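You operate a simulated robot arm through the tools that you are given. There is no shell and no other tool. Be economical: measure what you need, move in short steps, check, and stop when the job is done.

Carry out the task below with a simulated robot arm. There is one attempt and no reset: what you move stays moved.

JOB
Prove the stop button: with it pushed in, start must not run.
Fine: power on, push stop, press start, twist the stop free, power off.

The check looks at the end state, three seconds after you hand in, the way a careful person would. Anything else that was tipped, shoved, dropped, spilled or broken makes it a failure.

ROBOT AND FRAMES
A 7-joint arm with a two-finger parallel gripper, fixed in place. Base frame: the origin is at the foot of the arm, x ahead of it, y to its left, z up. Lengths are in mm, angles in rad, forces in N, time in s.
With the tool pointing down near the work surface it reaches from about 220 to 680 mm from the base axis. Its first joint turns from -1.152 to 1.152 rad. Payload 2.4 kg.
Tool frame: the origin (TCP) lies between the finger pads and is the grasp point; the fingertips stand 30 mm ahead of it; z points along the fingers, y is the line along which they close. Largest opening 94 mm; finger width 28, thickness 10; the body of the gripper, 50 by 96 mm, starts 55 mm behind the TCP.
Orientation is that of the tool frame in the base frame, as a unit quaternion [x, y, z, w]. With the fingers straight down and closing along the base's y, the tool's x points along the base's -x, its y along +y and its z along -z.

CONTROLS
- The arm moves only by the tool send_rows. Its argument "motion" is a list of rows, each an object of numbers (a shift or turn left out is 0, a gripper value left out holds the last): "gripper": the opening, from 0 (shut) to 1 (fully open); "x", "y", "z": the shift along the tool's x, y, z in mm; "rx", "ry", "rz": the turn, a rotation vector about the tool's x, y, z in rad. In form: [{"gripper": .., "x": .., "y": .., "z": .., "rx": .., "ry": .., "rz": ..}, ...]. A call has 1 to 20 rows; each row is the pose to reach, as a shift and turn from the pose commanded when the call began, along the tool's axes at that moment. Rows are played at 5 a second. More than 50 mm and 0.15 rad between two rows, or a gripper value outside its range, and nothing of the call is played. Where a pose cannot be reached the arm comes as near as it can. A force on the tool above 40 N (or 10 N above the force at the start of the call, whichever is more), or a blocked arm, ends the call early, and 0.2 s more pass. The fingers move at their own pace (about 153 mm/s each) and stop on an object; they squeeze with about 27 N. The grip force told is the motor's: it shows also when the fingers shut on nothing. Time passes only in rows, and 0.2 s behind the last, so rows that repeat a pose let the fingers close. It gives the time, the measured TCP pose, the force on the tool (base axes), the opening and the grip force at its end, in the units of the frame above (readings bear some noise).
- Cameras (640 x 400 px; columns grow to the right, rows downward): "scene" is fixed at [28.3, 459.7, 1466.7]; the picture's right is [-0.87, -0.49, 0.00], its down [-0.17, 0.31, -0.93] and it looks along [0.45, -0.82, -0.36] (base axes); focal length 313 px, centre (320, 200). "wrist" rides on the gripper at [76, 14, -102] in the tool frame; the picture's right is [-0.18, 0.98, 0.00], its down [-0.75, -0.14, -0.64] and it looks along [-0.63, -0.12, 0.77] (tool axes); focal length 243 px, centre (320, 200). There is no depth. A picture from a camera that has moved, and an enlarged one, comes with that camera's place and axes in the base frame and with its lens.
- capture(camera): a new picture of that camera. The clock stands still meanwhile.
- enlarge(camera, box): a new picture of the part [left, top, right, bottom] of that camera's present view, enlarged. The clock stands still meanwhile.
- job_done(): hands the job in; it is judged then, once.

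Go step by step. Nothing tells you positions but the pictures and the camera data: compare them with the known pose of the tool, close in by small moves and look again before you grip or let go. The budget is 120 turns and 64 pictures, counting those below and the enlarged ones. Unless the task says otherwise, let go and move clear before handing in, and close with one line.

The tools are called after "Call:" as name(argument=value, ...) on one line, values as JSON. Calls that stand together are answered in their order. send_rows: Moves the arm, as the interface text tells. Its arguments: {"type":"object","properties":{"motion":{"type":"array"}},"required":["motion"]} The other tools are called the same way: capture (camera) takes a picture; enlarge (camera, box) takes an enlarged picture of a part of a camera's view; job_done () hands the job in.

At the start:

```text
time_s: 0.0
ee_pos: [370.6, -148.4, 1283.6]
tcp_rot: [0.0, 1.0, 0.0, 0.0]
ft_force: [-0.3, -0.3, -0.6]
grip_width: 94.2
grip_force: 0.0
```

scene: 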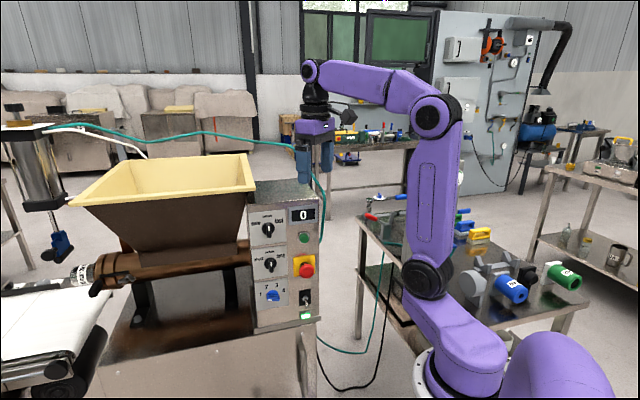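
wrist: 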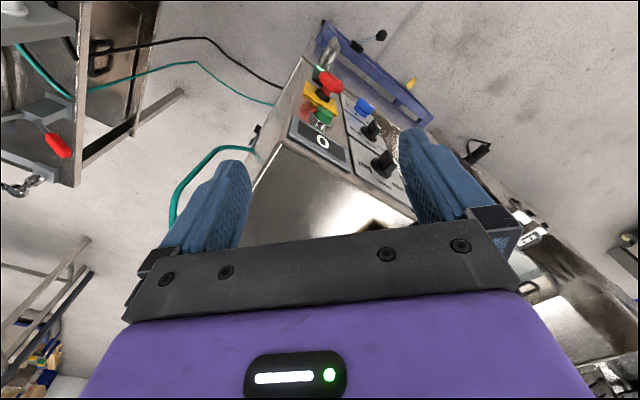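

I see a machine with a control panel: display, three rotary knobs, a green start, a red stop on yellow, and a toggle switch or similar at the bottom. I'll look closer first.

Call:
enlarge(camera="scene", box=[240, 190, 336, 330])

Call:
enlarge(camera="wrist", box=[270, 20, 440, 190])

```text
2.86 times, centred on (288, 260) of scene
camera zoom: at [28.3, 459.7, 1466.7], right [-0.87, -0.49, 0.0], down [-0.17, 0.31, -0.93], along [0.45, -0.82, -0.36], focal length 894 px, centre (411, 29)
```

zoom: 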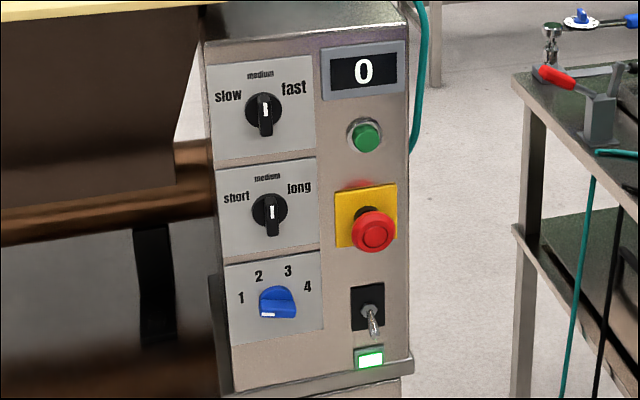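

```text
2.35 times, centred on (355, 105) of wrist
camera zoom: at [296.2, -134.2, 1386.8], right [0.18, 0.98, 0.0], down [0.75, -0.14, 0.64], along [0.63, -0.12, -0.77], focal length 571 px, centre (238, 424)
```

zoom: 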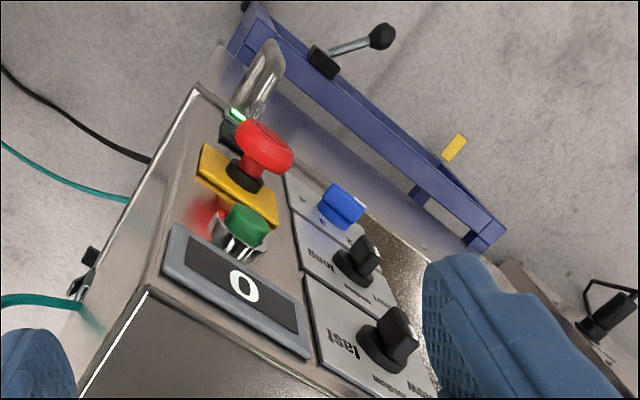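

The stop cap is at roughly (396,-136,997), green start at (410,-151,1084) and the toggle at about (410,-152,897). The panel is vertical and faces about (-0.74, 0.67, 0). I'll back off, yaw to face it and begin pitching.

Call:
send_rows(motion=[{"gripper": 1, "x": 12, "y": 18, "z": 5, "rz": 0.12}, {"x": 24, "y": 36, "z": 10, "rz": 0.245}, {"x": 36, "y": 54, "z": 15, "rz": 0.367}, {"x": 48, "y": 72, "z": 20, "rz": 0.49}, {"x": 60, "y": 90, "z": 25, "rz": 0.612}, {"x": 70, "y": 108, "z": 30, "rz": 0.735}])

Call:
send_rows(motion=[{"ry": -0.14}, {"ry": -0.28}, {"ry": -0.42}, {"ry": -0.56}, {"ry": -0.7}, {"ry": -0.84}, {"ry": -0.98}, {"ry": -1.12}])

Call:
capture(camera="scene")

Call:
capture(camera="wrist")

```text
time_s: 1.4
ee_pos: [302.3, -38.0, 1251.7]
tcp_rot: [0.36, 0.933, 0.0, 0.001]
ft_force: [0.4, 0.3, 0.7]
grip_width: 93.8
grip_force: 0.1
```

```text
time_s: 3.2
ee_pos: [302.9, -39.8, 1255.6]
tcp_rot: [0.304, 0.79, -0.191, 0.497]
ft_force: [-0.1, -0.1, -0.4]
grip_width: 94.2
grip_force: 0.0
```

```text
59 pictures are left
```

scene: 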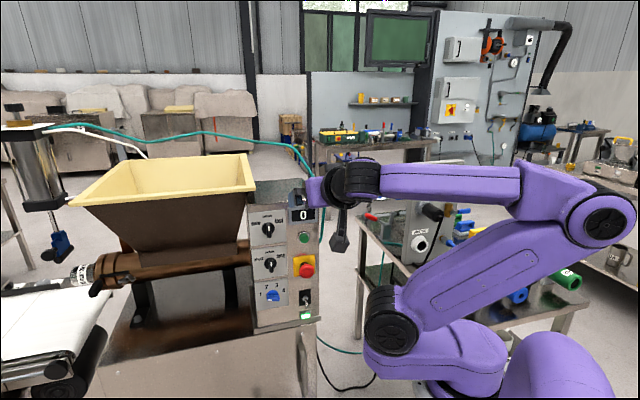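

```text
58 pictures are left
camera wrist: at [218.5, 53.4, 1230.5], right [0.72, 0.68, 0.17], down [-0.28, 0.06, 0.96], along [0.64, -0.73, 0.24], focal length 243 px, centre (320, 200)
```

wrist: 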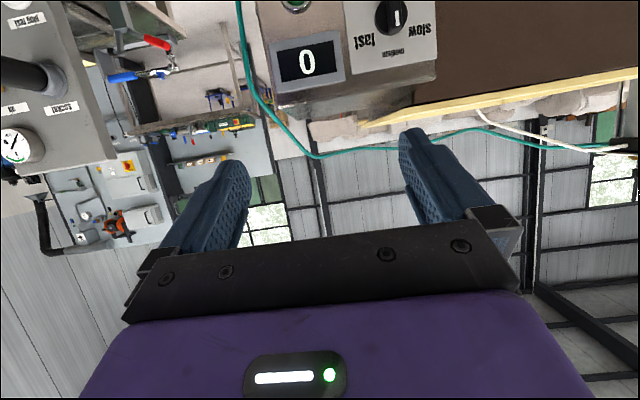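

The arm follows well. I'll finish the pitch to horizontal, then lower toward the panel.

Call:
send_rows(motion=[{"ry": -0.15}, {"ry": -0.3}, {"ry": -0.45}])

Call:
send_rows(motion=[{"x": 25}, {"x": 50}, {"x": 75}, {"x": 100}, {"x": 125}, {"x": 150}, {"x": 175}, {"x": 200}])

Call:
capture(camera="scene")

Call:
capture(camera="wrist")

```text
time_s: 4.0
ee_pos: [328.4, -54.4, 1279.7]
tcp_rot: [0.286, 0.664, -0.225, 0.653]
ft_force: [-2.1, -6.0, 1.8]
grip_width: 93.7
grip_force: 0.1
out of reach, approached as far as the arm can: row 1, 2, 3
```

```text
time_s: 5.8
ee_pos: [404.2, -83.0, 1149.6]
tcp_rot: [0.254, 0.66, -0.254, 0.66]
ft_force: [0.2, 0.8, -0.2]
grip_width: 93.9
grip_force: 0.1
out of reach, approached as far as the arm can: row 1, 2, 3, 4, 5, 6, 7, 8
```

```text
57 pictures are left
```

scene: 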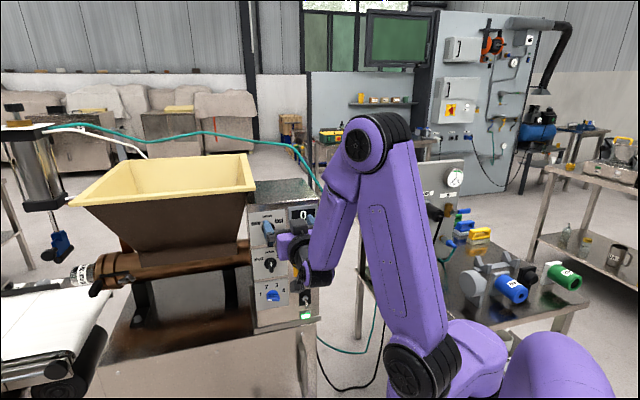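

```text
56 pictures are left
camera wrist: at [338.2, -3.9, 1072.4], right [0.66, 0.73, 0.18], down [-0.57, 0.33, 0.75], along [0.49, -0.6, 0.63], focal length 243 px, centre (320, 200)
```

wrist: 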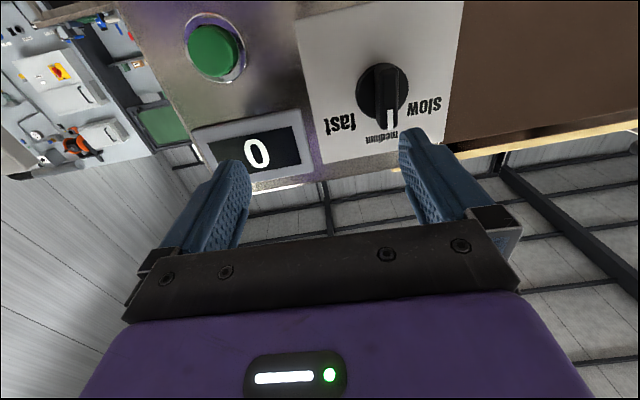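

The tool is now horizontal, but the arm was pushed close to the panel because poses near the base are out of reach. I'll test with a small downward move to learn the commanded reference.

Call:
send_rows(motion=[{"x": 10}])

```text
time_s: 6.2
ee_pos: [406.3, -79.4, 1143.0]
tcp_rot: [0.254, 0.661, -0.257, 0.658]
ft_force: [0.1, -0.6, -0.5]
grip_width: 94.0
grip_force: 0.0
out of reach, approached as far as the arm can: row 1
```

I'll tilt the tool back down a little, which is safe either way and shows the reference.

Call:
send_rows(motion=[{"x": 0, "ry": 0.15}, {"ry": 0.3}, {"ry": 0.45}, {"ry": 0.45}])

```text
time_s: 7.2
ee_pos: [406.6, -81.2, 1141.3]
tcp_rot: [0.304, 0.791, -0.19, 0.495]
ft_force: [0.0, -0.5, -0.4]
grip_width: 93.8
grip_force: 0.0
```

The reference is the achieved pose. Now I'll retreat from the panel and lower it to face the stop button area.

Call:
send_rows(motion=[{"x": 23, "y": -10, "z": -10}, {"x": 46, "y": -20, "z": -10}, {"x": 69, "y": -30, "z": -10}, {"x": 92, "y": -40, "z": -8}, {"x": 114, "y": -48, "z": -6}])

Call:
capture(camera="wrist")

Call:
capture(camera="scene")

```text
time_s: 8.4
ee_pos: [375.9, -95.8, 1073.8]
tcp_rot: [0.305, 0.791, -0.191, 0.495]
ft_force: [0.5, 0.6, 0.4]
grip_width: 93.9
grip_force: 0.1
out of reach, approached as far as the arm can: row 2, 3, 4, 5
```

```text
55 pictures are left
camera wrist: at [293.2, -1.6, 1048.6], right [0.72, 0.68, 0.17], down [-0.28, 0.06, 0.96], along [0.64, -0.73, 0.23], focal length 243 px, centre (320, 200)
```

wrist: 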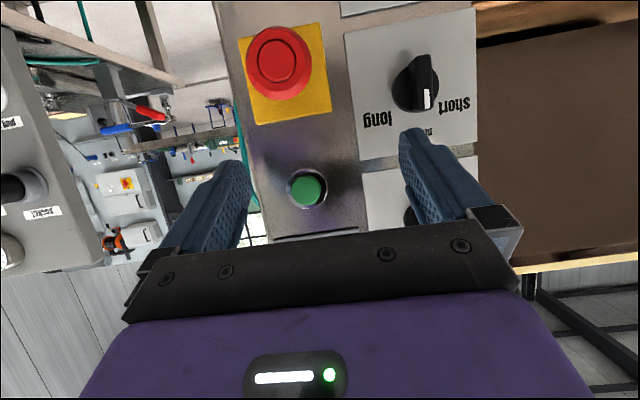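

```text
54 pictures are left
```

scene: 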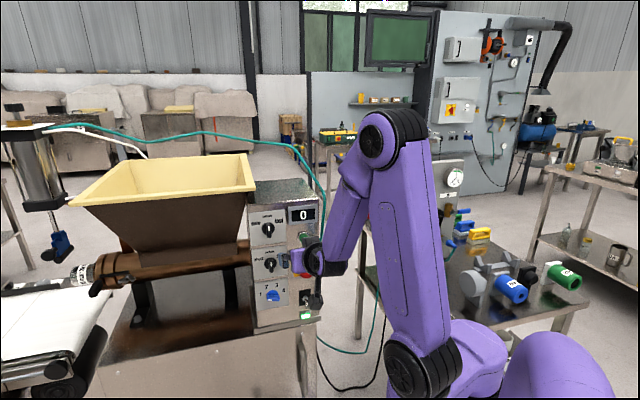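

The stop (396,-136,996) and start (412,-149,1084) positions are confirmed. I'll go lower with more tilt to see the power toggle.

Call:
send_rows(motion=[{"x": 10, "z": -6, "ry": 0.1}, {"x": 30, "z": -4, "ry": 0.2}, {"x": 54, "z": 2, "ry": 0.3}, {"x": 78, "z": 8, "ry": 0.35}, {"x": 104, "z": 13, "ry": 0.35}])

Call:
capture(camera="wrist")

Call:
capture(camera="scene")

```text
time_s: 9.6
ee_pos: [356.1, -71.7, 983.2]
tcp_rot: [0.333, 0.866, -0.139, 0.346]
ft_force: [0.3, -0.3, -0.5]
grip_width: 94.1
grip_force: 0.1
out of reach, approached as far as the arm can: row 5
```

```text
53 pictures are left
camera wrist: at [272.9, 22.4, 1003.1], right [0.76, 0.64, 0.12], down [-0.01, -0.16, 0.99], along [0.65, -0.75, -0.11], focal length 243 px, centre (320, 200)
```

wrist: 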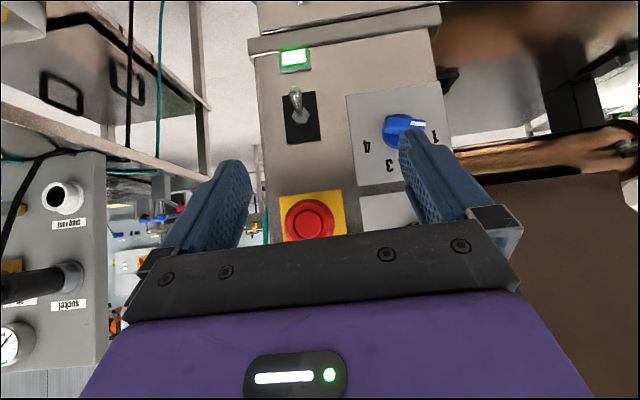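

```text
52 pictures are left
```

scene: 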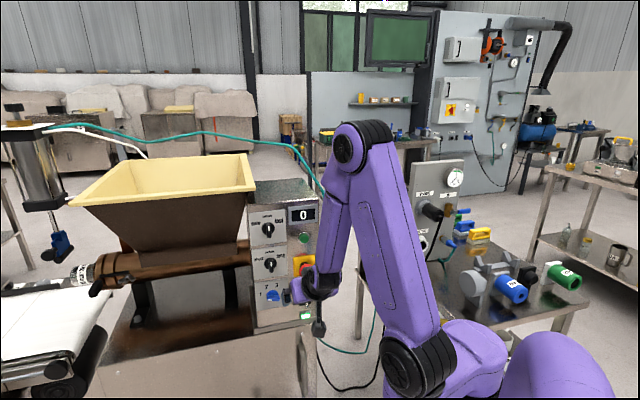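

Call:
enlarge(camera="wrist", box=[240, 20, 360, 250])

Call:
enlarge(camera="wrist", box=[270, 35, 334, 155])

```text
1.74 times, centred on (300, 135) of wrist
camera zoom: at [272.9, 22.4, 1003.1], right [0.76, 0.64, 0.12], down [-0.01, -0.16, 0.99], along [0.65, -0.75, -0.11], focal length 422 px, centre (355, 313)
```

zoom: 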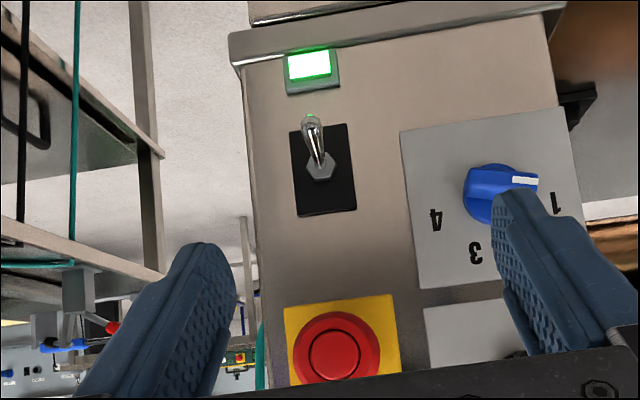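

```text
3.33 times, centred on (302, 95) of wrist
camera zoom: at [272.9, 22.4, 1003.1], right [0.76, 0.64, 0.12], down [-0.01, -0.16, 0.99], along [0.65, -0.75, -0.11], focal length 809 px, centre (380, 550)
```

zoom: 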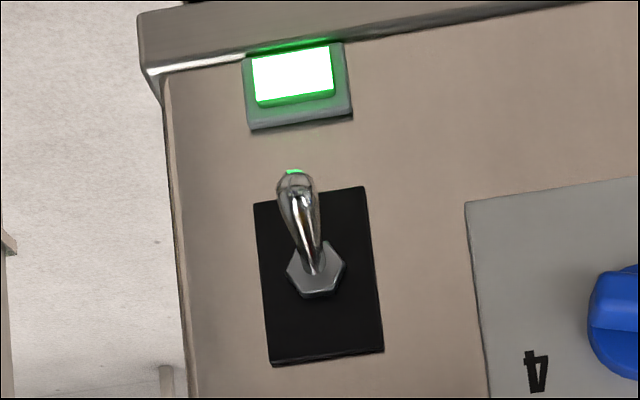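

The lever points down while the lamp is lit, so I'll flip it and watch the lamp. First I'll close the fingers and come down in front of the toggle, at about (420,-165,886) with its tip near (400,-145,874).

Call:
send_rows(motion=[{"gripper": 0}, {"x": 10, "y": -6, "z": 19}, {"x": 20, "y": -12, "z": 38}, {"x": 30, "y": -18, "z": 57}, {"x": 41, "y": -25, "z": 76}])

Call:
capture(camera="wrist")

Call:
enlarge(camera="scene", box=[240, 210, 350, 350])

```text
time_s: 10.8
ee_pos: [378.9, -116.1, 927.0]
tcp_rot: [0.326, 0.87, -0.155, 0.335]
ft_force: [-0.4, -0.5, 0.6]
grip_width: 0.3
grip_force: 26.5
out of reach, approached as far as the arm can: row 2, 3, 4, 5
```

```text
49 pictures are left
camera wrist: at [295.9, -20.6, 947.8], right [0.76, 0.64, 0.08], down [0.02, -0.14, 0.99], along [0.64, -0.76, -0.12], focal length 243 px, centre (320, 200)
```

wrist: 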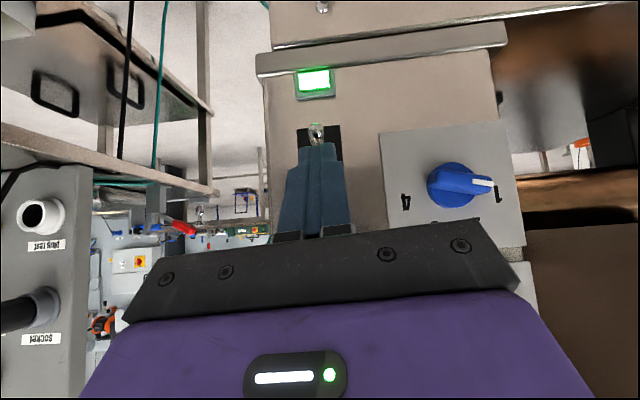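

```text
2.86 times, centred on (295, 280) of scene
camera zoom: at [28.2, 459.7, 1466.7], right [-0.87, -0.49, 0.0], down [-0.17, 0.31, -0.93], along [0.45, -0.82, -0.36], focal length 894 px, centre (391, -29)
```

zoom: 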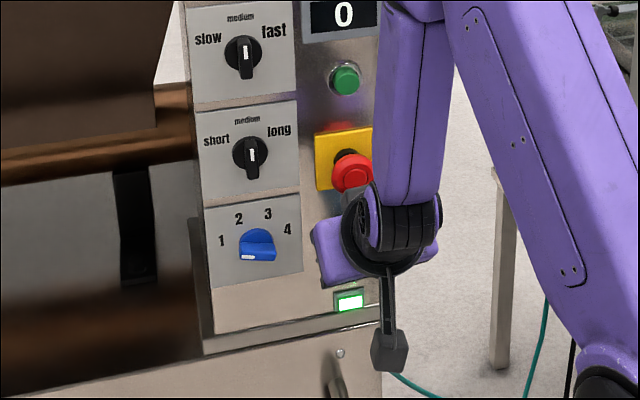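

The wrist limit makes getting under the lever awkward, so I'll straddle the lever with slightly open fingers, pinch it and lift. I'll check lateral alignment first.

Call:
enlarge(camera="wrist", box=[270, 60, 370, 180])

```text
3.33 times, centred on (320, 120) of wrist
camera zoom: at [295.9, -20.6, 947.8], right [0.76, 0.64, 0.08], down [0.02, -0.14, 0.99], along [0.64, -0.76, -0.12], focal length 809 px, centre (320, 467)
```

zoom: 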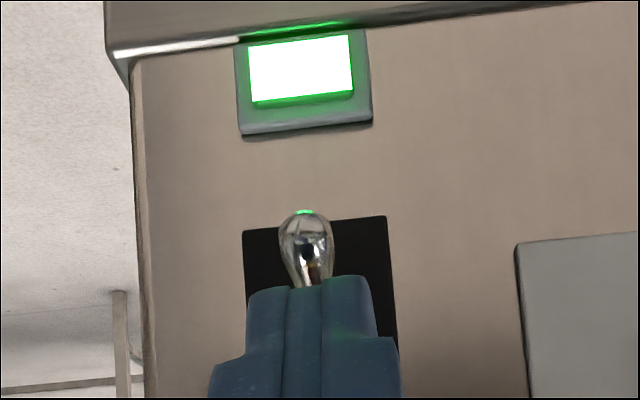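

The lever sits about 38 mm ahead along the tool, 6 mm in +x and -1.5 mm in y. I'll open the fingers to about 33 mm and advance to straddle it.

Call:
send_rows(motion=[{"gripper": 0.35}, {"x": 3, "y": -1.5, "z": 10}, {"x": 5.8, "y": -1.5, "z": 20}, {"x": 5.8, "y": -1.5, "z": 30}, {"x": 5.8, "y": -1.5, "z": 38}])

Call:
enlarge(camera="wrist", box=[250, 40, 390, 180])

Call:
enlarge(camera="scene", box=[240, 210, 350, 350])

```text
time_s: 12.0
ee_pos: [394.2, -129.6, 893.2]
tcp_rot: [0.329, 0.871, -0.157, 0.328]
ft_force: [-14.9, 16.6, 8.1]
grip_width: 32.3
grip_force: 0.1
```

```text
2.86 times, centred on (320, 110) of wrist
camera zoom: at [312.1, -33.0, 915.1], right [0.77, 0.63, 0.07], down [0.03, -0.14, 0.99], along [0.64, -0.76, -0.13], focal length 693 px, centre (320, 457)
```

zoom: 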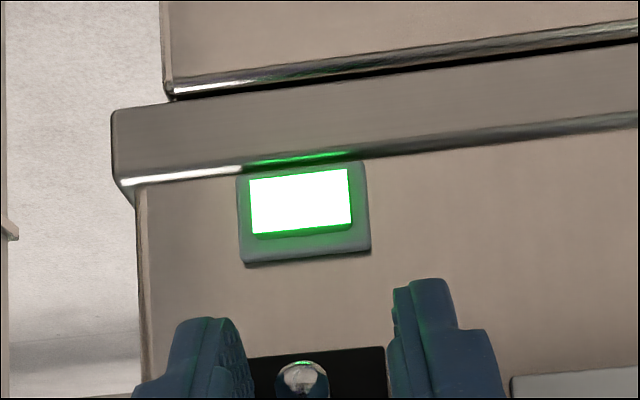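

```text
2.86 times, centred on (295, 280) of scene
camera zoom: at [27.7, 460.2, 1466.5], right [-0.87, -0.49, 0.0], down [-0.17, 0.31, -0.93], along [0.45, -0.82, -0.36], focal length 894 px, centre (391, -29)
```

zoom: 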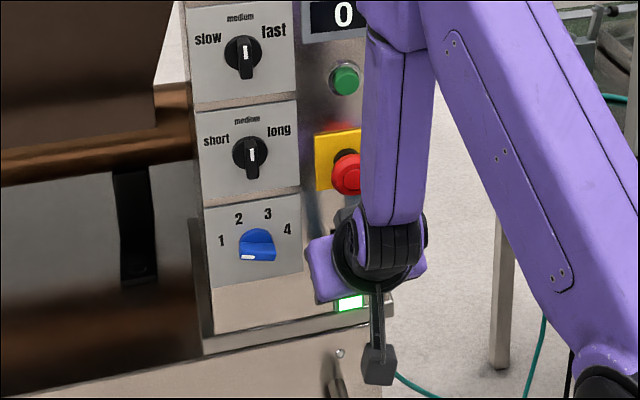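

The force shows the fingertips are touching the panel (about 22 N), so I'll back off 6 mm along the panel normal and recheck.

Call:
send_rows(motion=[{"x": 2.2, "z": -2.1}, {"x": 4.4, "z": -4.1}, {"x": 4.4, "z": -4.1}])

Call:
capture(camera="wrist")

```text
time_s: 12.8
ee_pos: [393.8, -128.7, 895.1]
tcp_rot: [0.328, 0.87, -0.161, 0.332]
ft_force: [0.1, 0.5, 0.4]
grip_width: 33.0
grip_force: 0.1
```

```text
44 pictures are left
camera wrist: at [311.1, -32.8, 915.7], right [0.77, 0.64, 0.07], down [0.02, -0.13, 0.99], along [0.64, -0.76, -0.12], focal length 243 px, centre (320, 200)
```

wrist: 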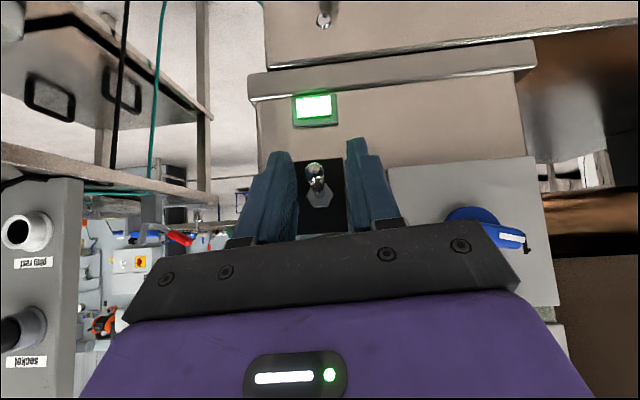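

The lever is centered between the pads and clear of contact. Now I'll pinch it.

Call:
send_rows(motion=[{"gripper": 0.2}, {"gripper": 0.1}, {"gripper": 0.0}, {"gripper": 0.0}, {"gripper": 0.0}])

Call:
enlarge(camera="wrist", box=[250, 80, 390, 220])

```text
time_s: 14.0
ee_pos: [390.1, -130.2, 895.5]
tcp_rot: [0.333, 0.868, -0.161, 0.331]
ft_force: [-17.7, -19.3, 7.3]
grip_width: 10.9
grip_force: 44.6
```

```text
2.86 times, centred on (320, 150) of wrist
camera zoom: at [309.5, -33.9, 915.5], right [0.77, 0.63, 0.07], down [0.02, -0.14, 0.99], along [0.63, -0.77, -0.12], focal length 693 px, centre (320, 343)
```

zoom: 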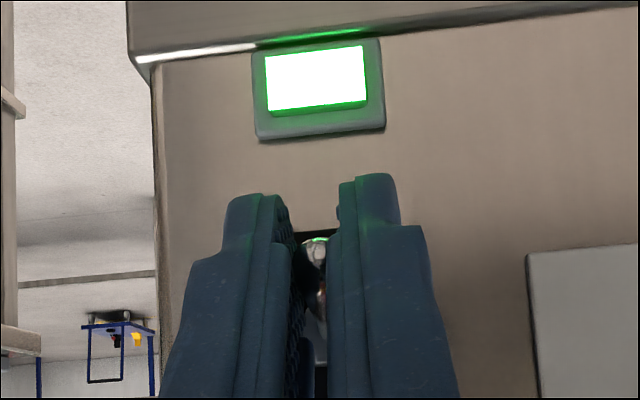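

Gripped, at 11 mm width, but with a 26 N side load along -y. I'll shift the tool that way to relieve it.

Call:
send_rows(motion=[{"y": -2}, {"y": -4}, {"y": -4}])

```text
time_s: 14.8
ee_pos: [389.9, -130.6, 895.0]
tcp_rot: [0.332, 0.869, -0.161, 0.33]
ft_force: [-14.7, -19.6, 1.7]
grip_width: 10.7
grip_force: 44.3
out of reach, approached as far as the arm can: row 1, 2, 3
```

That pose is at the reach limit. I'll lift the lever in small steps, which should also free the side reach.

Call:
send_rows(motion=[{"x": -2.7, "y": -1, "z": -3}, {"x": -5.5, "y": -2, "z": -6}, {"x": -8.2, "y": -2, "z": -9}, {"x": -11, "y": -2, "z": -12}])

Call:
enlarge(camera="wrist", box=[250, 80, 390, 220])

```text
time_s: 15.5
ee_pos: [388.1, -128.0, 899.7]
tcp_rot: [0.335, 0.87, -0.157, 0.327]
ft_force: [5.6, -2.8, -6.6]
grip_width: 10.7
grip_force: 44.7
stopped in row 3: the force on the tool passed its limit (the readings are from after the stop); the commanded pose is now the measured one
```

```text
2.86 times, centred on (320, 150) of wrist
camera zoom: at [307.6, -31.6, 923.5], right [0.78, 0.63, 0.07], down [0.03, -0.15, 0.99], along [0.63, -0.77, -0.14], focal length 693 px, centre (320, 343)
```

zoom: 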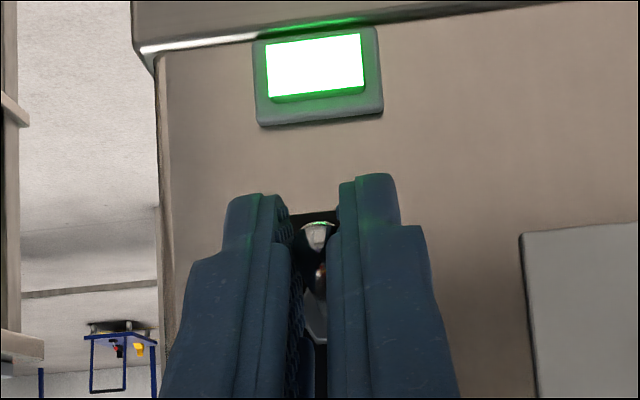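

The load is relieved now. I'll continue lifting along the lever's arc in small steps.

Call:
send_rows(motion=[{"x": -1.9, "z": -3.6}, {"x": -4.0, "z": -7.2}, {"x": -6.7, "z": -10.1}, {"x": -10.2, "z": -12.3}, {"x": -13.7, "z": -14.5}])

Call:
enlarge(camera="wrist", box=[250, 80, 390, 220])

```text
time_s: 16.7
ee_pos: [385.8, -124.1, 917.7]
tcp_rot: [0.332, 0.875, -0.152, 0.319]
ft_force: [-4.8, 9.9, -27.4]
grip_width: 10.2
grip_force: 43.8
```

```text
2.86 times, centred on (320, 150) of wrist
camera zoom: at [304.4, -28.1, 942.3], right [0.77, 0.63, 0.07], down [0.05, -0.16, 0.99], along [0.63, -0.76, -0.15], focal length 693 px, centre (320, 343)
```

zoom: 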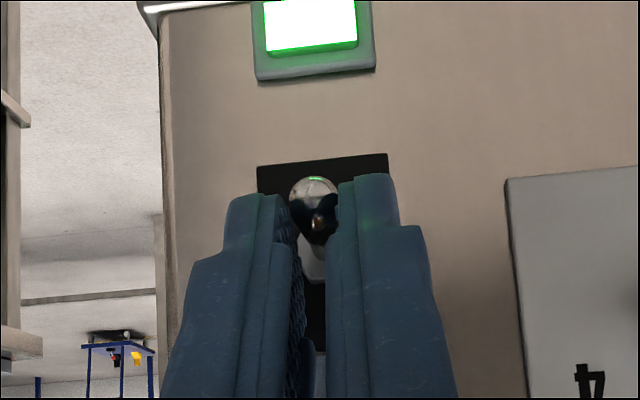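

The lever partly followed and is slipping toward the tips. I'll lift a little more, then open slightly and look.

Call:
send_rows(motion=[{"x": -2.7, "z": -2.9}, {"x": -5.5, "z": -5.8}])

Call:
send_rows(motion=[{"gripper": 0.15}, {"gripper": 0.35}, {"gripper": 0.35}])

Call:
enlarge(camera="wrist", box=[250, 80, 390, 220])

```text
time_s: 17.3
ee_pos: [392.4, -131.4, 933.3]
tcp_rot: [0.335, 0.867, -0.16, 0.334]
ft_force: [-0.1, -0.4, 0.5]
grip_width: 0.0
grip_force: 33.3
```

```text
time_s: 18.1
ee_pos: [389.9, -126.6, 929.4]
tcp_rot: [0.333, 0.871, -0.156, 0.327]
ft_force: [-0.1, 0.9, 0.6]
grip_width: 33.1
grip_force: 0.1
```

```text
2.86 times, centred on (320, 150) of wrist
camera zoom: at [308.0, -30.6, 951.6], right [0.77, 0.63, 0.07], down [0.03, -0.15, 0.99], along [0.63, -0.76, -0.13], focal length 693 px, centre (320, 343)
```

zoom: 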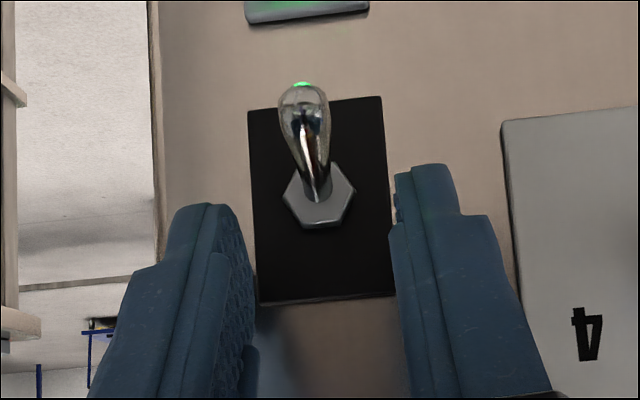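

The lever slipped out and is still down; it's too stiff for a friction pinch, so I'll push it from below with closed fingers. For reach I'll yaw the tool toward -y and flatten it.

Call:
send_rows(motion=[{"gripper": 0, "x": 2, "y": 4, "z": -6, "rx": 0.08, "rz": 0.087}, {"x": 4, "y": 8, "z": -11, "rx": 0.164, "rz": 0.174}, {"x": 6, "y": 12, "z": -16, "rx": 0.246, "rz": 0.26}, {"x": 9, "y": 16, "z": -21, "rx": 0.328, "rz": 0.348}, {"x": 11, "y": 20, "z": -25, "rx": 0.41, "rz": 0.436}])

```text
time_s: 19.3
ee_pos: [387.2, -92.8, 939.2]
tcp_rot: [0.572, 0.728, -0.256, 0.278]
ft_force: [0.3, -0.2, -1.1]
grip_width: 0.0
grip_force: 26.6
```

Now I'll flatten the tilt.

Call:
send_rows(motion=[{"ry": -0.13}, {"ry": -0.26}, {"ry": -0.39}, {"ry": -0.52}])

Call:
capture(camera="wrist")

```text
time_s: 20.3
ee_pos: [397.2, -96.3, 944.1]
tcp_rot: [0.487, 0.632, -0.395, 0.455]
ft_force: [-0.1, -0.1, 0.3]
grip_width: 0.0
grip_force: 27.1
out of reach, approached as far as the arm can: row 4
```

```text
39 pictures are left
camera wrist: at [381.3, 22.9, 897.3], right [0.98, 0.16, 0.12], down [-0.18, 0.38, 0.91], along [0.1, -0.91, 0.4], focal length 243 px, centre (320, 200)
```

wrist: 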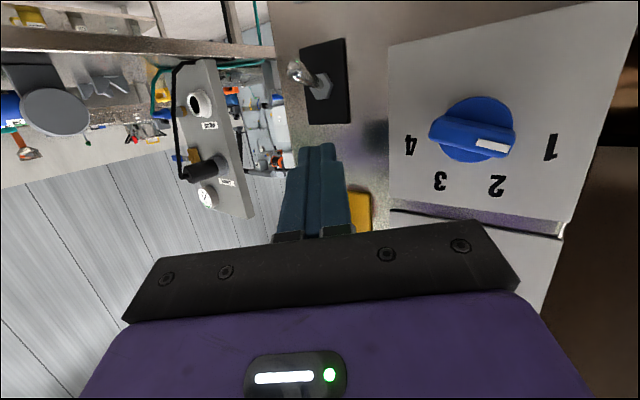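

Now pointing about -y with 16° tilt, and the lever ball is about (400,-145,880). I'll descend in front of it to finger height below the ball.

Call:
send_rows(motion=[{"x": 17, "y": 1, "z": -2}, {"x": 34, "y": 1, "z": 0}, {"x": 51, "y": 2, "z": 2}, {"x": 68, "y": 2, "z": 4}, {"x": 84, "y": 3, "z": 6.6}])

Call:
capture(camera="wrist")

```text
time_s: 21.5
ee_pos: [425.6, -79.8, 869.7]
tcp_rot: [0.486, 0.633, -0.396, 0.453]
ft_force: [-0.5, -0.1, -0.7]
grip_width: 0.1
grip_force: 26.6
out of reach, approached as far as the arm can: row 1, 2, 3, 4, 5
```

```text
38 pictures are left
camera wrist: at [410.1, 39.0, 823.3], right [0.98, 0.16, 0.12], down [-0.17, 0.38, 0.91], along [0.1, -0.91, 0.4], focal length 243 px, centre (320, 200)
```

wrist: 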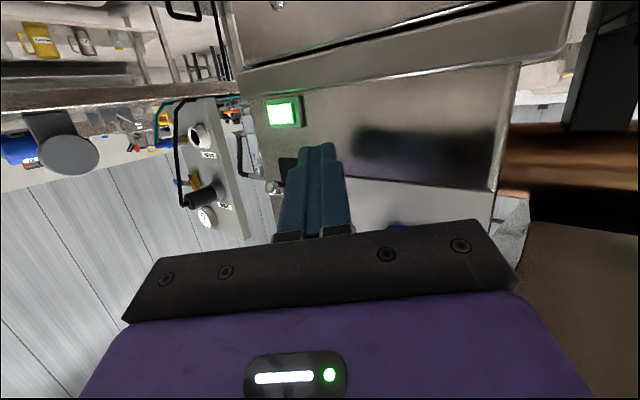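

That's beyond the near-reach limit in x. A yaw of about -86° with 30° tilt should reach, so I'll re-orient while staying clear in front of the lever.

Call:
send_rows(motion=[{"x": 0, "y": -4, "z": -4, "rx": 0.045, "ry": 0.085, "rz": 0.013}, {"x": 1, "y": -10, "z": -5, "rx": 0.09, "ry": 0.17, "rz": 0.025}, {"x": 3, "y": -20, "z": -4, "rx": 0.134, "ry": 0.25, "rz": 0.038}, {"x": 4.5, "y": -27, "z": -3, "rx": 0.134, "ry": 0.25, "rz": 0.038}])

Call:
capture(camera="wrist")

```text
time_s: 22.5
ee_pos: [395.8, -82.8, 866.7]
tcp_rot: [0.574, 0.647, -0.363, 0.346]
ft_force: [0.4, -0.4, -0.6]
grip_width: 0.0
grip_force: 26.9
```

```text
37 pictures are left
camera wrist: at [399.4, 43.6, 850.5], right [1.0, -0.01, 0.09], down [-0.09, 0.18, 0.98], along [-0.03, -0.98, 0.17], focal length 243 px, centre (320, 200)
```

wrist: 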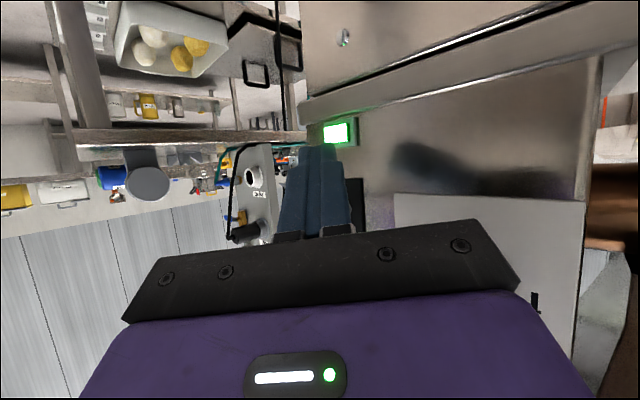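

In position. Now I'll slide the closed fingers under the lever ball.

Call:
send_rows(motion=[{"x": -3, "z": 8}, {"x": -7, "z": 15}, {"x": -11.5, "z": 24}, {"x": -16, "y": -0.7, "z": 32}])

Call:
capture(camera="wrist")

Call:
enlarge(camera="scene", box=[260, 240, 340, 340])

```text
time_s: 23.5
ee_pos: [398.5, -118.9, 866.3]
tcp_rot: [0.573, 0.648, -0.362, 0.348]
ft_force: [-0.3, -0.2, 0.8]
grip_width: 0.1
grip_force: 27.0
```

```text
36 pictures are left
camera wrist: at [401.4, 8.0, 848.9], right [1.0, -0.01, 0.09], down [-0.09, 0.18, 0.98], along [-0.03, -0.98, 0.17], focal length 243 px, centre (320, 200)
```

wrist: 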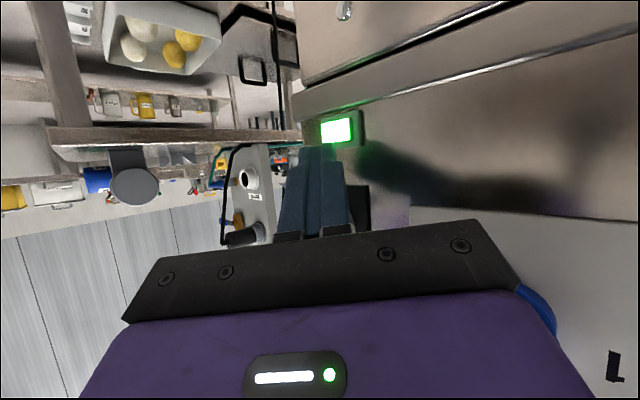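

```text
4.00 times, centred on (300, 290) of scene
camera zoom: at [28.3, 459.7, 1466.7], right [-0.87, -0.49, 0.0], down [-0.17, 0.31, -0.93], along [0.45, -0.82, -0.36], focal length 1252 px, centre (400, -160)
```

zoom: 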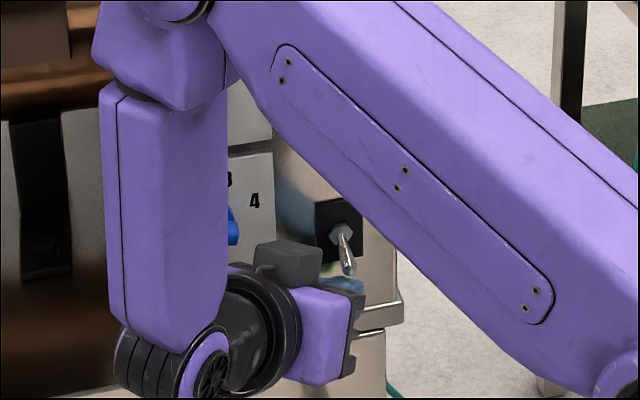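

The fingertips are right below the lever ball. Now I'll push straight up.

Call:
send_rows(motion=[{"x": -5.2, "y": -0.4, "z": -3}, {"x": -10.4, "y": -0.9, "z": -6}, {"x": -15.6, "y": -1.3, "z": -8.9}, {"x": -20.8, "y": -1.8, "z": -11.9}, {"x": -25.1, "y": -2.1, "z": -14.4}])

Call:
enlarge(camera="scene", box=[260, 240, 340, 340])

```text
time_s: 24.7
ee_pos: [399.3, -117.8, 894.1]
tcp_rot: [0.573, 0.649, -0.362, 0.346]
ft_force: [1.4, 3.0, -17.9]
grip_width: 0.2
grip_force: 26.7
```

```text
4.00 times, centred on (300, 290) of scene
camera zoom: at [28.6, 459.7, 1466.7], right [-0.87, -0.49, 0.0], down [-0.17, 0.31, -0.93], along [0.45, -0.82, -0.36], focal length 1252 px, centre (400, -160)
```

zoom: 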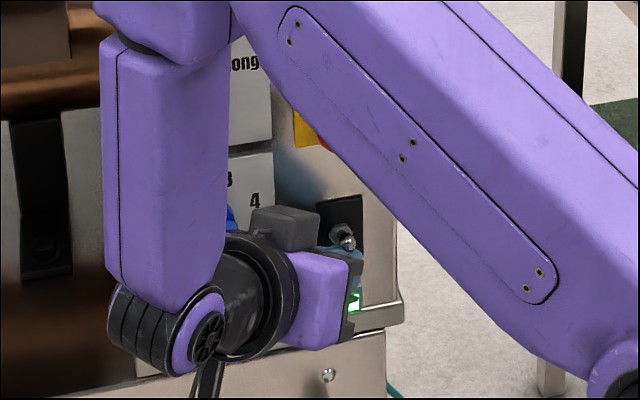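

The lever is rising. I'll continue up another 14 mm.

Call:
send_rows(motion=[{"x": -4.3, "y": -0.4, "z": -2.5}, {"x": -8.6, "y": -0.7, "z": -5}, {"x": -12.1, "y": -1, "z": -7}])

Call:
enlarge(camera="scene", box=[250, 200, 350, 340])

```text
time_s: 25.2
ee_pos: [397.5, -115.5, 895.0]
tcp_rot: [0.574, 0.653, -0.359, 0.34]
ft_force: [1.0, 2.9, -5.2]
grip_width: 0.0
grip_force: 27.0
stopped in row 2: the force on the tool passed its limit (the readings are from after the stop); the commanded pose is now the measured one
```

```text
2.86 times, centred on (300, 270) of scene
camera zoom: at [28.4, 459.8, 1466.6], right [-0.87, -0.49, 0.0], down [-0.17, 0.31, -0.93], along [0.45, -0.82, -0.36], focal length 894 px, centre (377, 0)
```

zoom: 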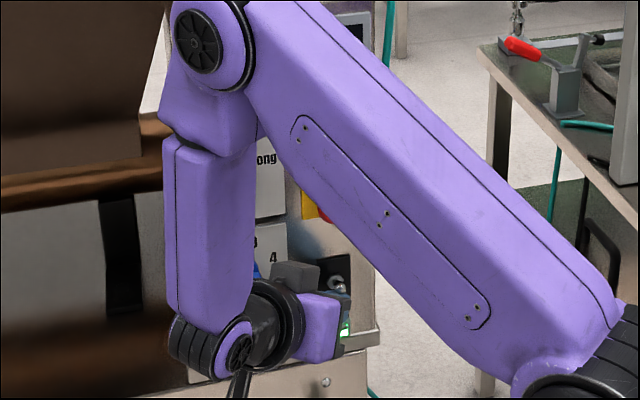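

The tip corner was probably catching the toggle's nut. I'll drop slightly, back off 6 mm along the normal so only the ball end is pushed, and lift again.

Call:
send_rows(motion=[{"x": 3.5, "z": 2}, {"x": 5.9, "y": -4.1, "z": -1.6}, {"x": 0.3, "y": -4.4, "z": -4.8}, {"x": -4, "y": -4.8, "z": -7.3}, {"x": -8.3, "y": -5.2, "z": -9.8}, {"x": -12.6, "y": -5.6, "z": -12.3}, {"x": -16.9, "y": -6, "z": -14.8}])

Call:
enlarge(camera="scene", box=[260, 240, 340, 340])

```text
time_s: 26.4
ee_pos: [392.1, -108.7, 900.0]
tcp_rot: [0.573, 0.659, -0.354, 0.334]
ft_force: [1.2, 1.0, -2.3]
grip_width: 0.0
grip_force: 27.0
stopped in row 5: the force on the tool passed its limit (the readings are from after the stop); the commanded pose is now the measured one
```

```text
4.00 times, centred on (300, 290) of scene
camera zoom: at [28.3, 459.7, 1466.7], right [-0.87, -0.49, 0.0], down [-0.17, 0.31, -0.93], along [0.45, -0.82, -0.36], focal length 1252 px, centre (400, -160)
```

zoom: 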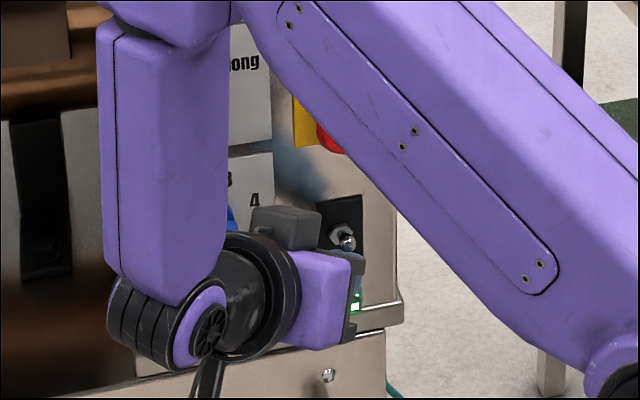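

The lever is about level now, yet something resists; the gripper body might be touching the blue knob. I'll check with the wrist camera.

Call:
capture(camera="wrist")

```text
31 pictures are left
camera wrist: at [393.2, 20.1, 887.6], right [1.0, 0.0, 0.07], down [-0.07, 0.14, 0.99], along [-0.01, -0.99, 0.14], focal length 243 px, centre (320, 200)
```

wrist: 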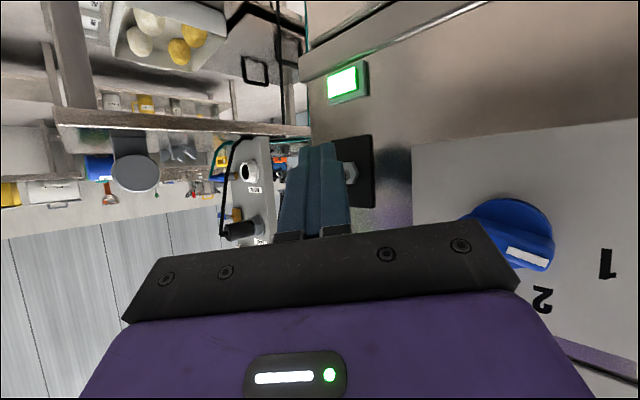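

The forces only spike while moving and drop when still, so the lever seems damped and I should push slowly. I'll reseat the tip under the ball and lift at about 6 mm/s.

Call:
send_rows(motion=[{"x": 5.2, "y": 0.4, "z": 3}, {"x": 2.8, "y": 4.5, "z": 6.6}, {"x": 1.1, "y": 4.4, "z": 5.6}, {"x": 0.2, "y": 4.3, "z": 5.1}, {"x": -0.7, "y": 4.2, "z": 4.6}, {"x": -1.5, "y": 4.1, "z": 4.1}, {"x": -2.4, "y": 4.1, "z": 3.6}, {"x": -3.3, "y": 4.0, "z": 3.1}, {"x": -4.1, "y": 3.9, "z": 2.6}, {"x": -5, "y": 3.8, "z": 2.1}, {"x": -5.8, "y": 3.8, "z": 1.6}, {"x": -6.7, "y": 3.7, "z": 1.2}, {"x": -7.6, "y": 3.6, "z": 0.7}, {"x": -8.4, "y": 3.6, "z": 0.2}, {"x": -9.3, "y": 3.5, "z": -0.3}, {"x": -10.2, "y": 3.4, "z": -0.8}])

Call:
enlarge(camera="scene", box=[260, 240, 340, 340])

```text
time_s: 28.5
ee_pos: [395.4, -108.6, 897.3]
tcp_rot: [0.575, 0.664, -0.348, 0.327]
ft_force: [0.1, 1.7, -5.3]
grip_width: 0.2
grip_force: 27.2
stopped in row 10: the force on the tool passed its limit (the readings are from after the stop); the commanded pose is now the measured one
```

```text
4.00 times, centred on (300, 290) of scene
camera zoom: at [28.4, 459.7, 1466.6], right [-0.87, -0.49, 0.0], down [-0.17, 0.31, -0.93], along [0.45, -0.82, -0.36], focal length 1252 px, centre (400, -160)
```

zoom: 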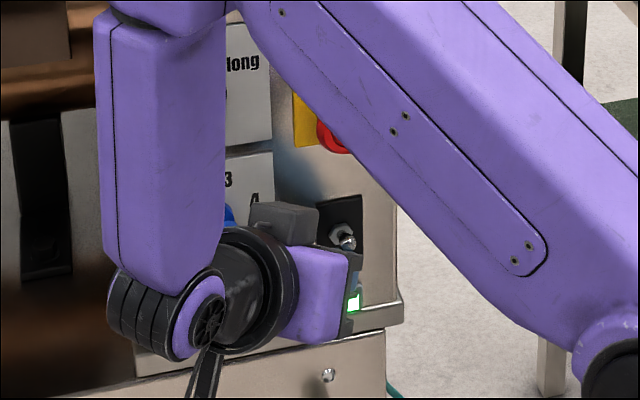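

I need force versus displacement: I'll lift 5 mm very gently, hold, and read the force.

Call:
send_rows(motion=[{"x": -0.9, "z": -0.5}, {"x": -1.8, "z": -1}, {"x": -2.6, "z": -1.5}, {"x": -3.5, "z": -2}, {"x": -4.3, "z": -2.5}, {"x": -4.3, "z": -2.5}])

Call:
capture(camera="wrist")

```text
time_s: 29.9
ee_pos: [396.4, -108.9, 900.6]
tcp_rot: [0.577, 0.666, -0.346, 0.323]
ft_force: [-8.1, 9.7, -35.7]
grip_width: 0.4
grip_force: 27.1
```

```text
29 pictures are left
camera wrist: at [396.7, 19.0, 891.1], right [1.0, -0.01, 0.07], down [-0.07, 0.11, 0.99], along [-0.01, -0.99, 0.11], focal length 243 px, centre (320, 200)
```

wrist: 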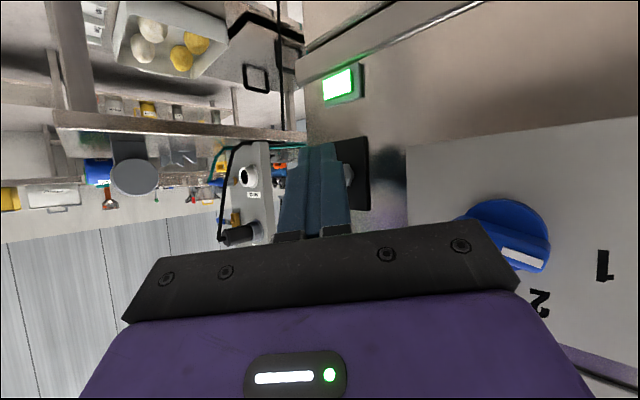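

Call:
enlarge(camera="scene", box=[292, 275, 332, 325])

```text
8.00 times, centred on (312, 300) of scene
camera zoom: at [28.5, 459.8, 1466.6], right [-0.87, -0.49, 0.0], down [-0.17, 0.31, -0.93], along [0.45, -0.82, -0.36], focal length 2503 px, centre (384, -600)
```

zoom: 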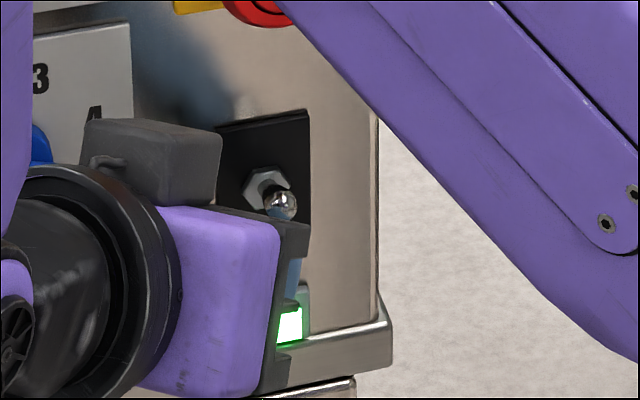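

The lever is right at mid travel under 38 N. I'll continue gently a few more millimetres from this load.

Call:
send_rows(motion=[{"x": -0.5, "z": -0.3}, {"x": -1, "z": -0.6}, {"x": -1.5, "z": -0.9}, {"x": -2, "z": -1.2}, {"x": -2.5, "z": -1.5}, {"x": -3, "z": -1.8}, {"x": -3.5, "z": -2}, {"x": -3.5, "z": -2}])

Call:
enlarge(camera="scene", box=[292, 275, 332, 325])

```text
time_s: 30.8
ee_pos: [395.3, -106.5, 900.2]
tcp_rot: [0.577, 0.668, -0.344, 0.32]
ft_force: [0.9, 1.2, -5.2]
grip_width: 0.0
grip_force: 27.5
stopped in row 4: the force on the tool passed its limit (the readings are from after the stop); the commanded pose is now the measured one
```

```text
8.00 times, centred on (312, 300) of scene
camera zoom: at [28.4, 459.7, 1466.7], right [-0.87, -0.49, 0.0], down [-0.17, 0.31, -0.93], along [0.45, -0.82, -0.36], focal length 2503 px, centre (384, -600)
```

zoom: 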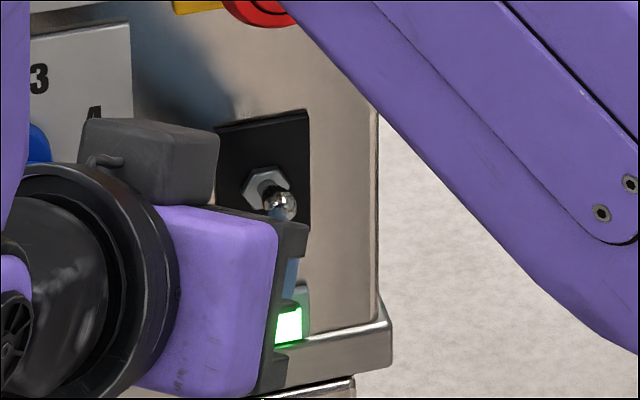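

By my estimate the lever ball is already above the nut's height, so it may have flipped. I'll drop the fingers and back off a bit to see where the lever rests.

Call:
send_rows(motion=[{"x": 4.1, "z": 2.8}, {"x": 8.2, "z": 5.6}, {"x": 12.4, "z": 8.4}, {"x": 12.4, "z": 8.4}])

Call:
enlarge(camera="scene", box=[292, 275, 332, 325])

```text
time_s: 31.8
ee_pos: [394.8, -108.4, 886.1]
tcp_rot: [0.576, 0.667, -0.345, 0.323]
ft_force: [-0.5, -0.3, 0.2]
grip_width: 0.2
grip_force: 26.5
```

```text
8.00 times, centred on (312, 300) of scene
camera zoom: at [28.3, 459.7, 1466.7], right [-0.87, -0.49, 0.0], down [-0.17, 0.31, -0.93], along [0.45, -0.82, -0.36], focal length 2503 px, centre (384, -600)
```

zoom: 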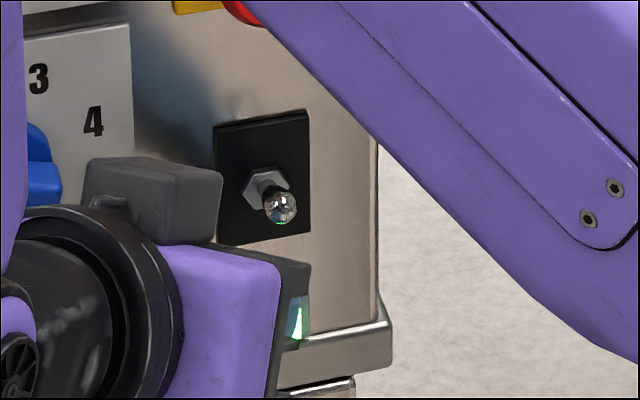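

The lever stays up after release, so it has flipped. I'll back off and check the lamp and display.

Call:
send_rows(motion=[{"x": 7, "y": 1, "z": -11}, {"x": 14, "y": 2, "z": -22}, {"x": 22, "y": 3, "z": -33}])

Call:
capture(camera="wrist")

Call:
enlarge(camera="scene", box=[250, 190, 350, 330])

```text
time_s: 32.6
ee_pos: [392.6, -67.6, 885.3]
tcp_rot: [0.576, 0.668, -0.345, 0.322]
ft_force: [0.0, 0.2, -0.1]
grip_width: 0.0
grip_force: 27.3
```

```text
25 pictures are left
camera wrist: at [393.4, 60.7, 878.0], right [1.0, 0.0, 0.07], down [-0.06, 0.11, 0.99], along [-0.01, -0.99, 0.11], focal length 243 px, centre (320, 200)
```

wrist: 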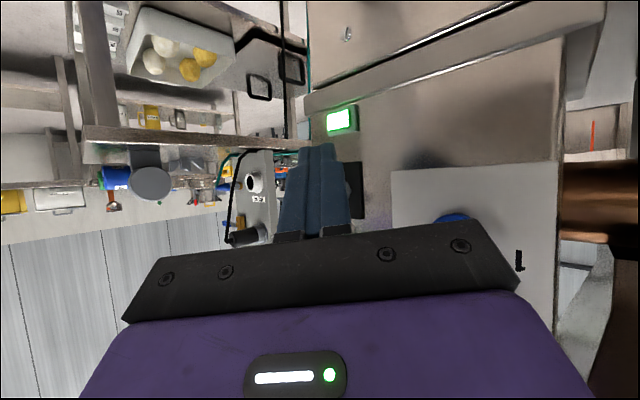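

```text
2.86 times, centred on (300, 260) of scene
camera zoom: at [28.3, 459.7, 1466.7], right [-0.87, -0.49, 0.0], down [-0.17, 0.31, -0.93], along [0.45, -0.82, -0.36], focal length 894 px, centre (377, 29)
```

zoom: 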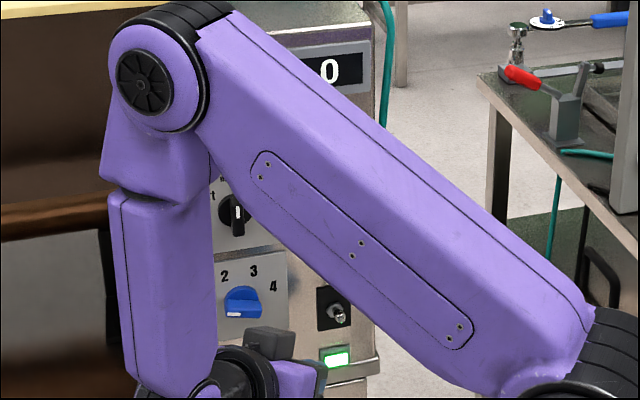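

The lamp still looks lit. I'll raise the wrist so its camera sees the lever side-on.

Call:
send_rows(motion=[{"x": -13, "z": -10}, {"x": -26, "z": -20}, {"x": -39, "z": -30}, {"x": -51, "z": -40}])

Call:
capture(camera="wrist")

```text
time_s: 33.6
ee_pos: [398.1, -62.5, 950.4]
tcp_rot: [0.576, 0.668, -0.344, 0.322]
ft_force: [-0.5, -0.2, 0.1]
grip_width: 0.0
grip_force: 26.8
```

```text
23 pictures are left
camera wrist: at [398.6, 64.7, 942.2], right [1.0, 0.0, 0.06], down [-0.06, 0.11, 0.99], along [-0.01, -0.99, 0.11], focal length 243 px, centre (320, 200)
```

wrist: 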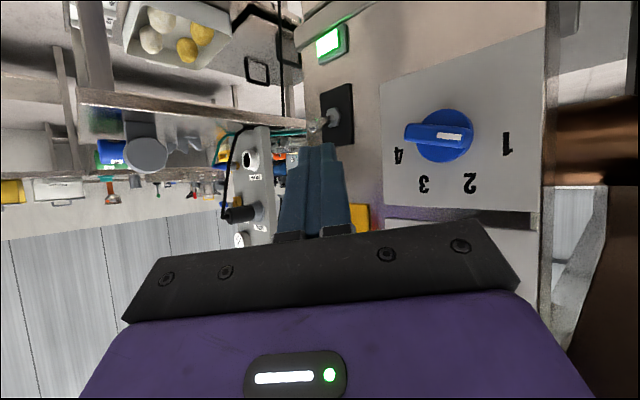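

Call:
enlarge(camera="wrist", box=[290, 10, 390, 150])

```text
2.86 times, centred on (340, 80) of wrist
camera zoom: at [398.6, 64.7, 942.2], right [1.0, 0.0, 0.06], down [-0.06, 0.11, 0.99], along [-0.01, -0.99, 0.11], focal length 693 px, centre (263, 543)
```

zoom: 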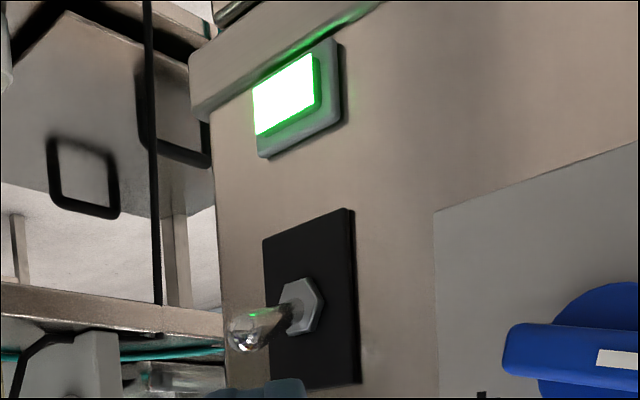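

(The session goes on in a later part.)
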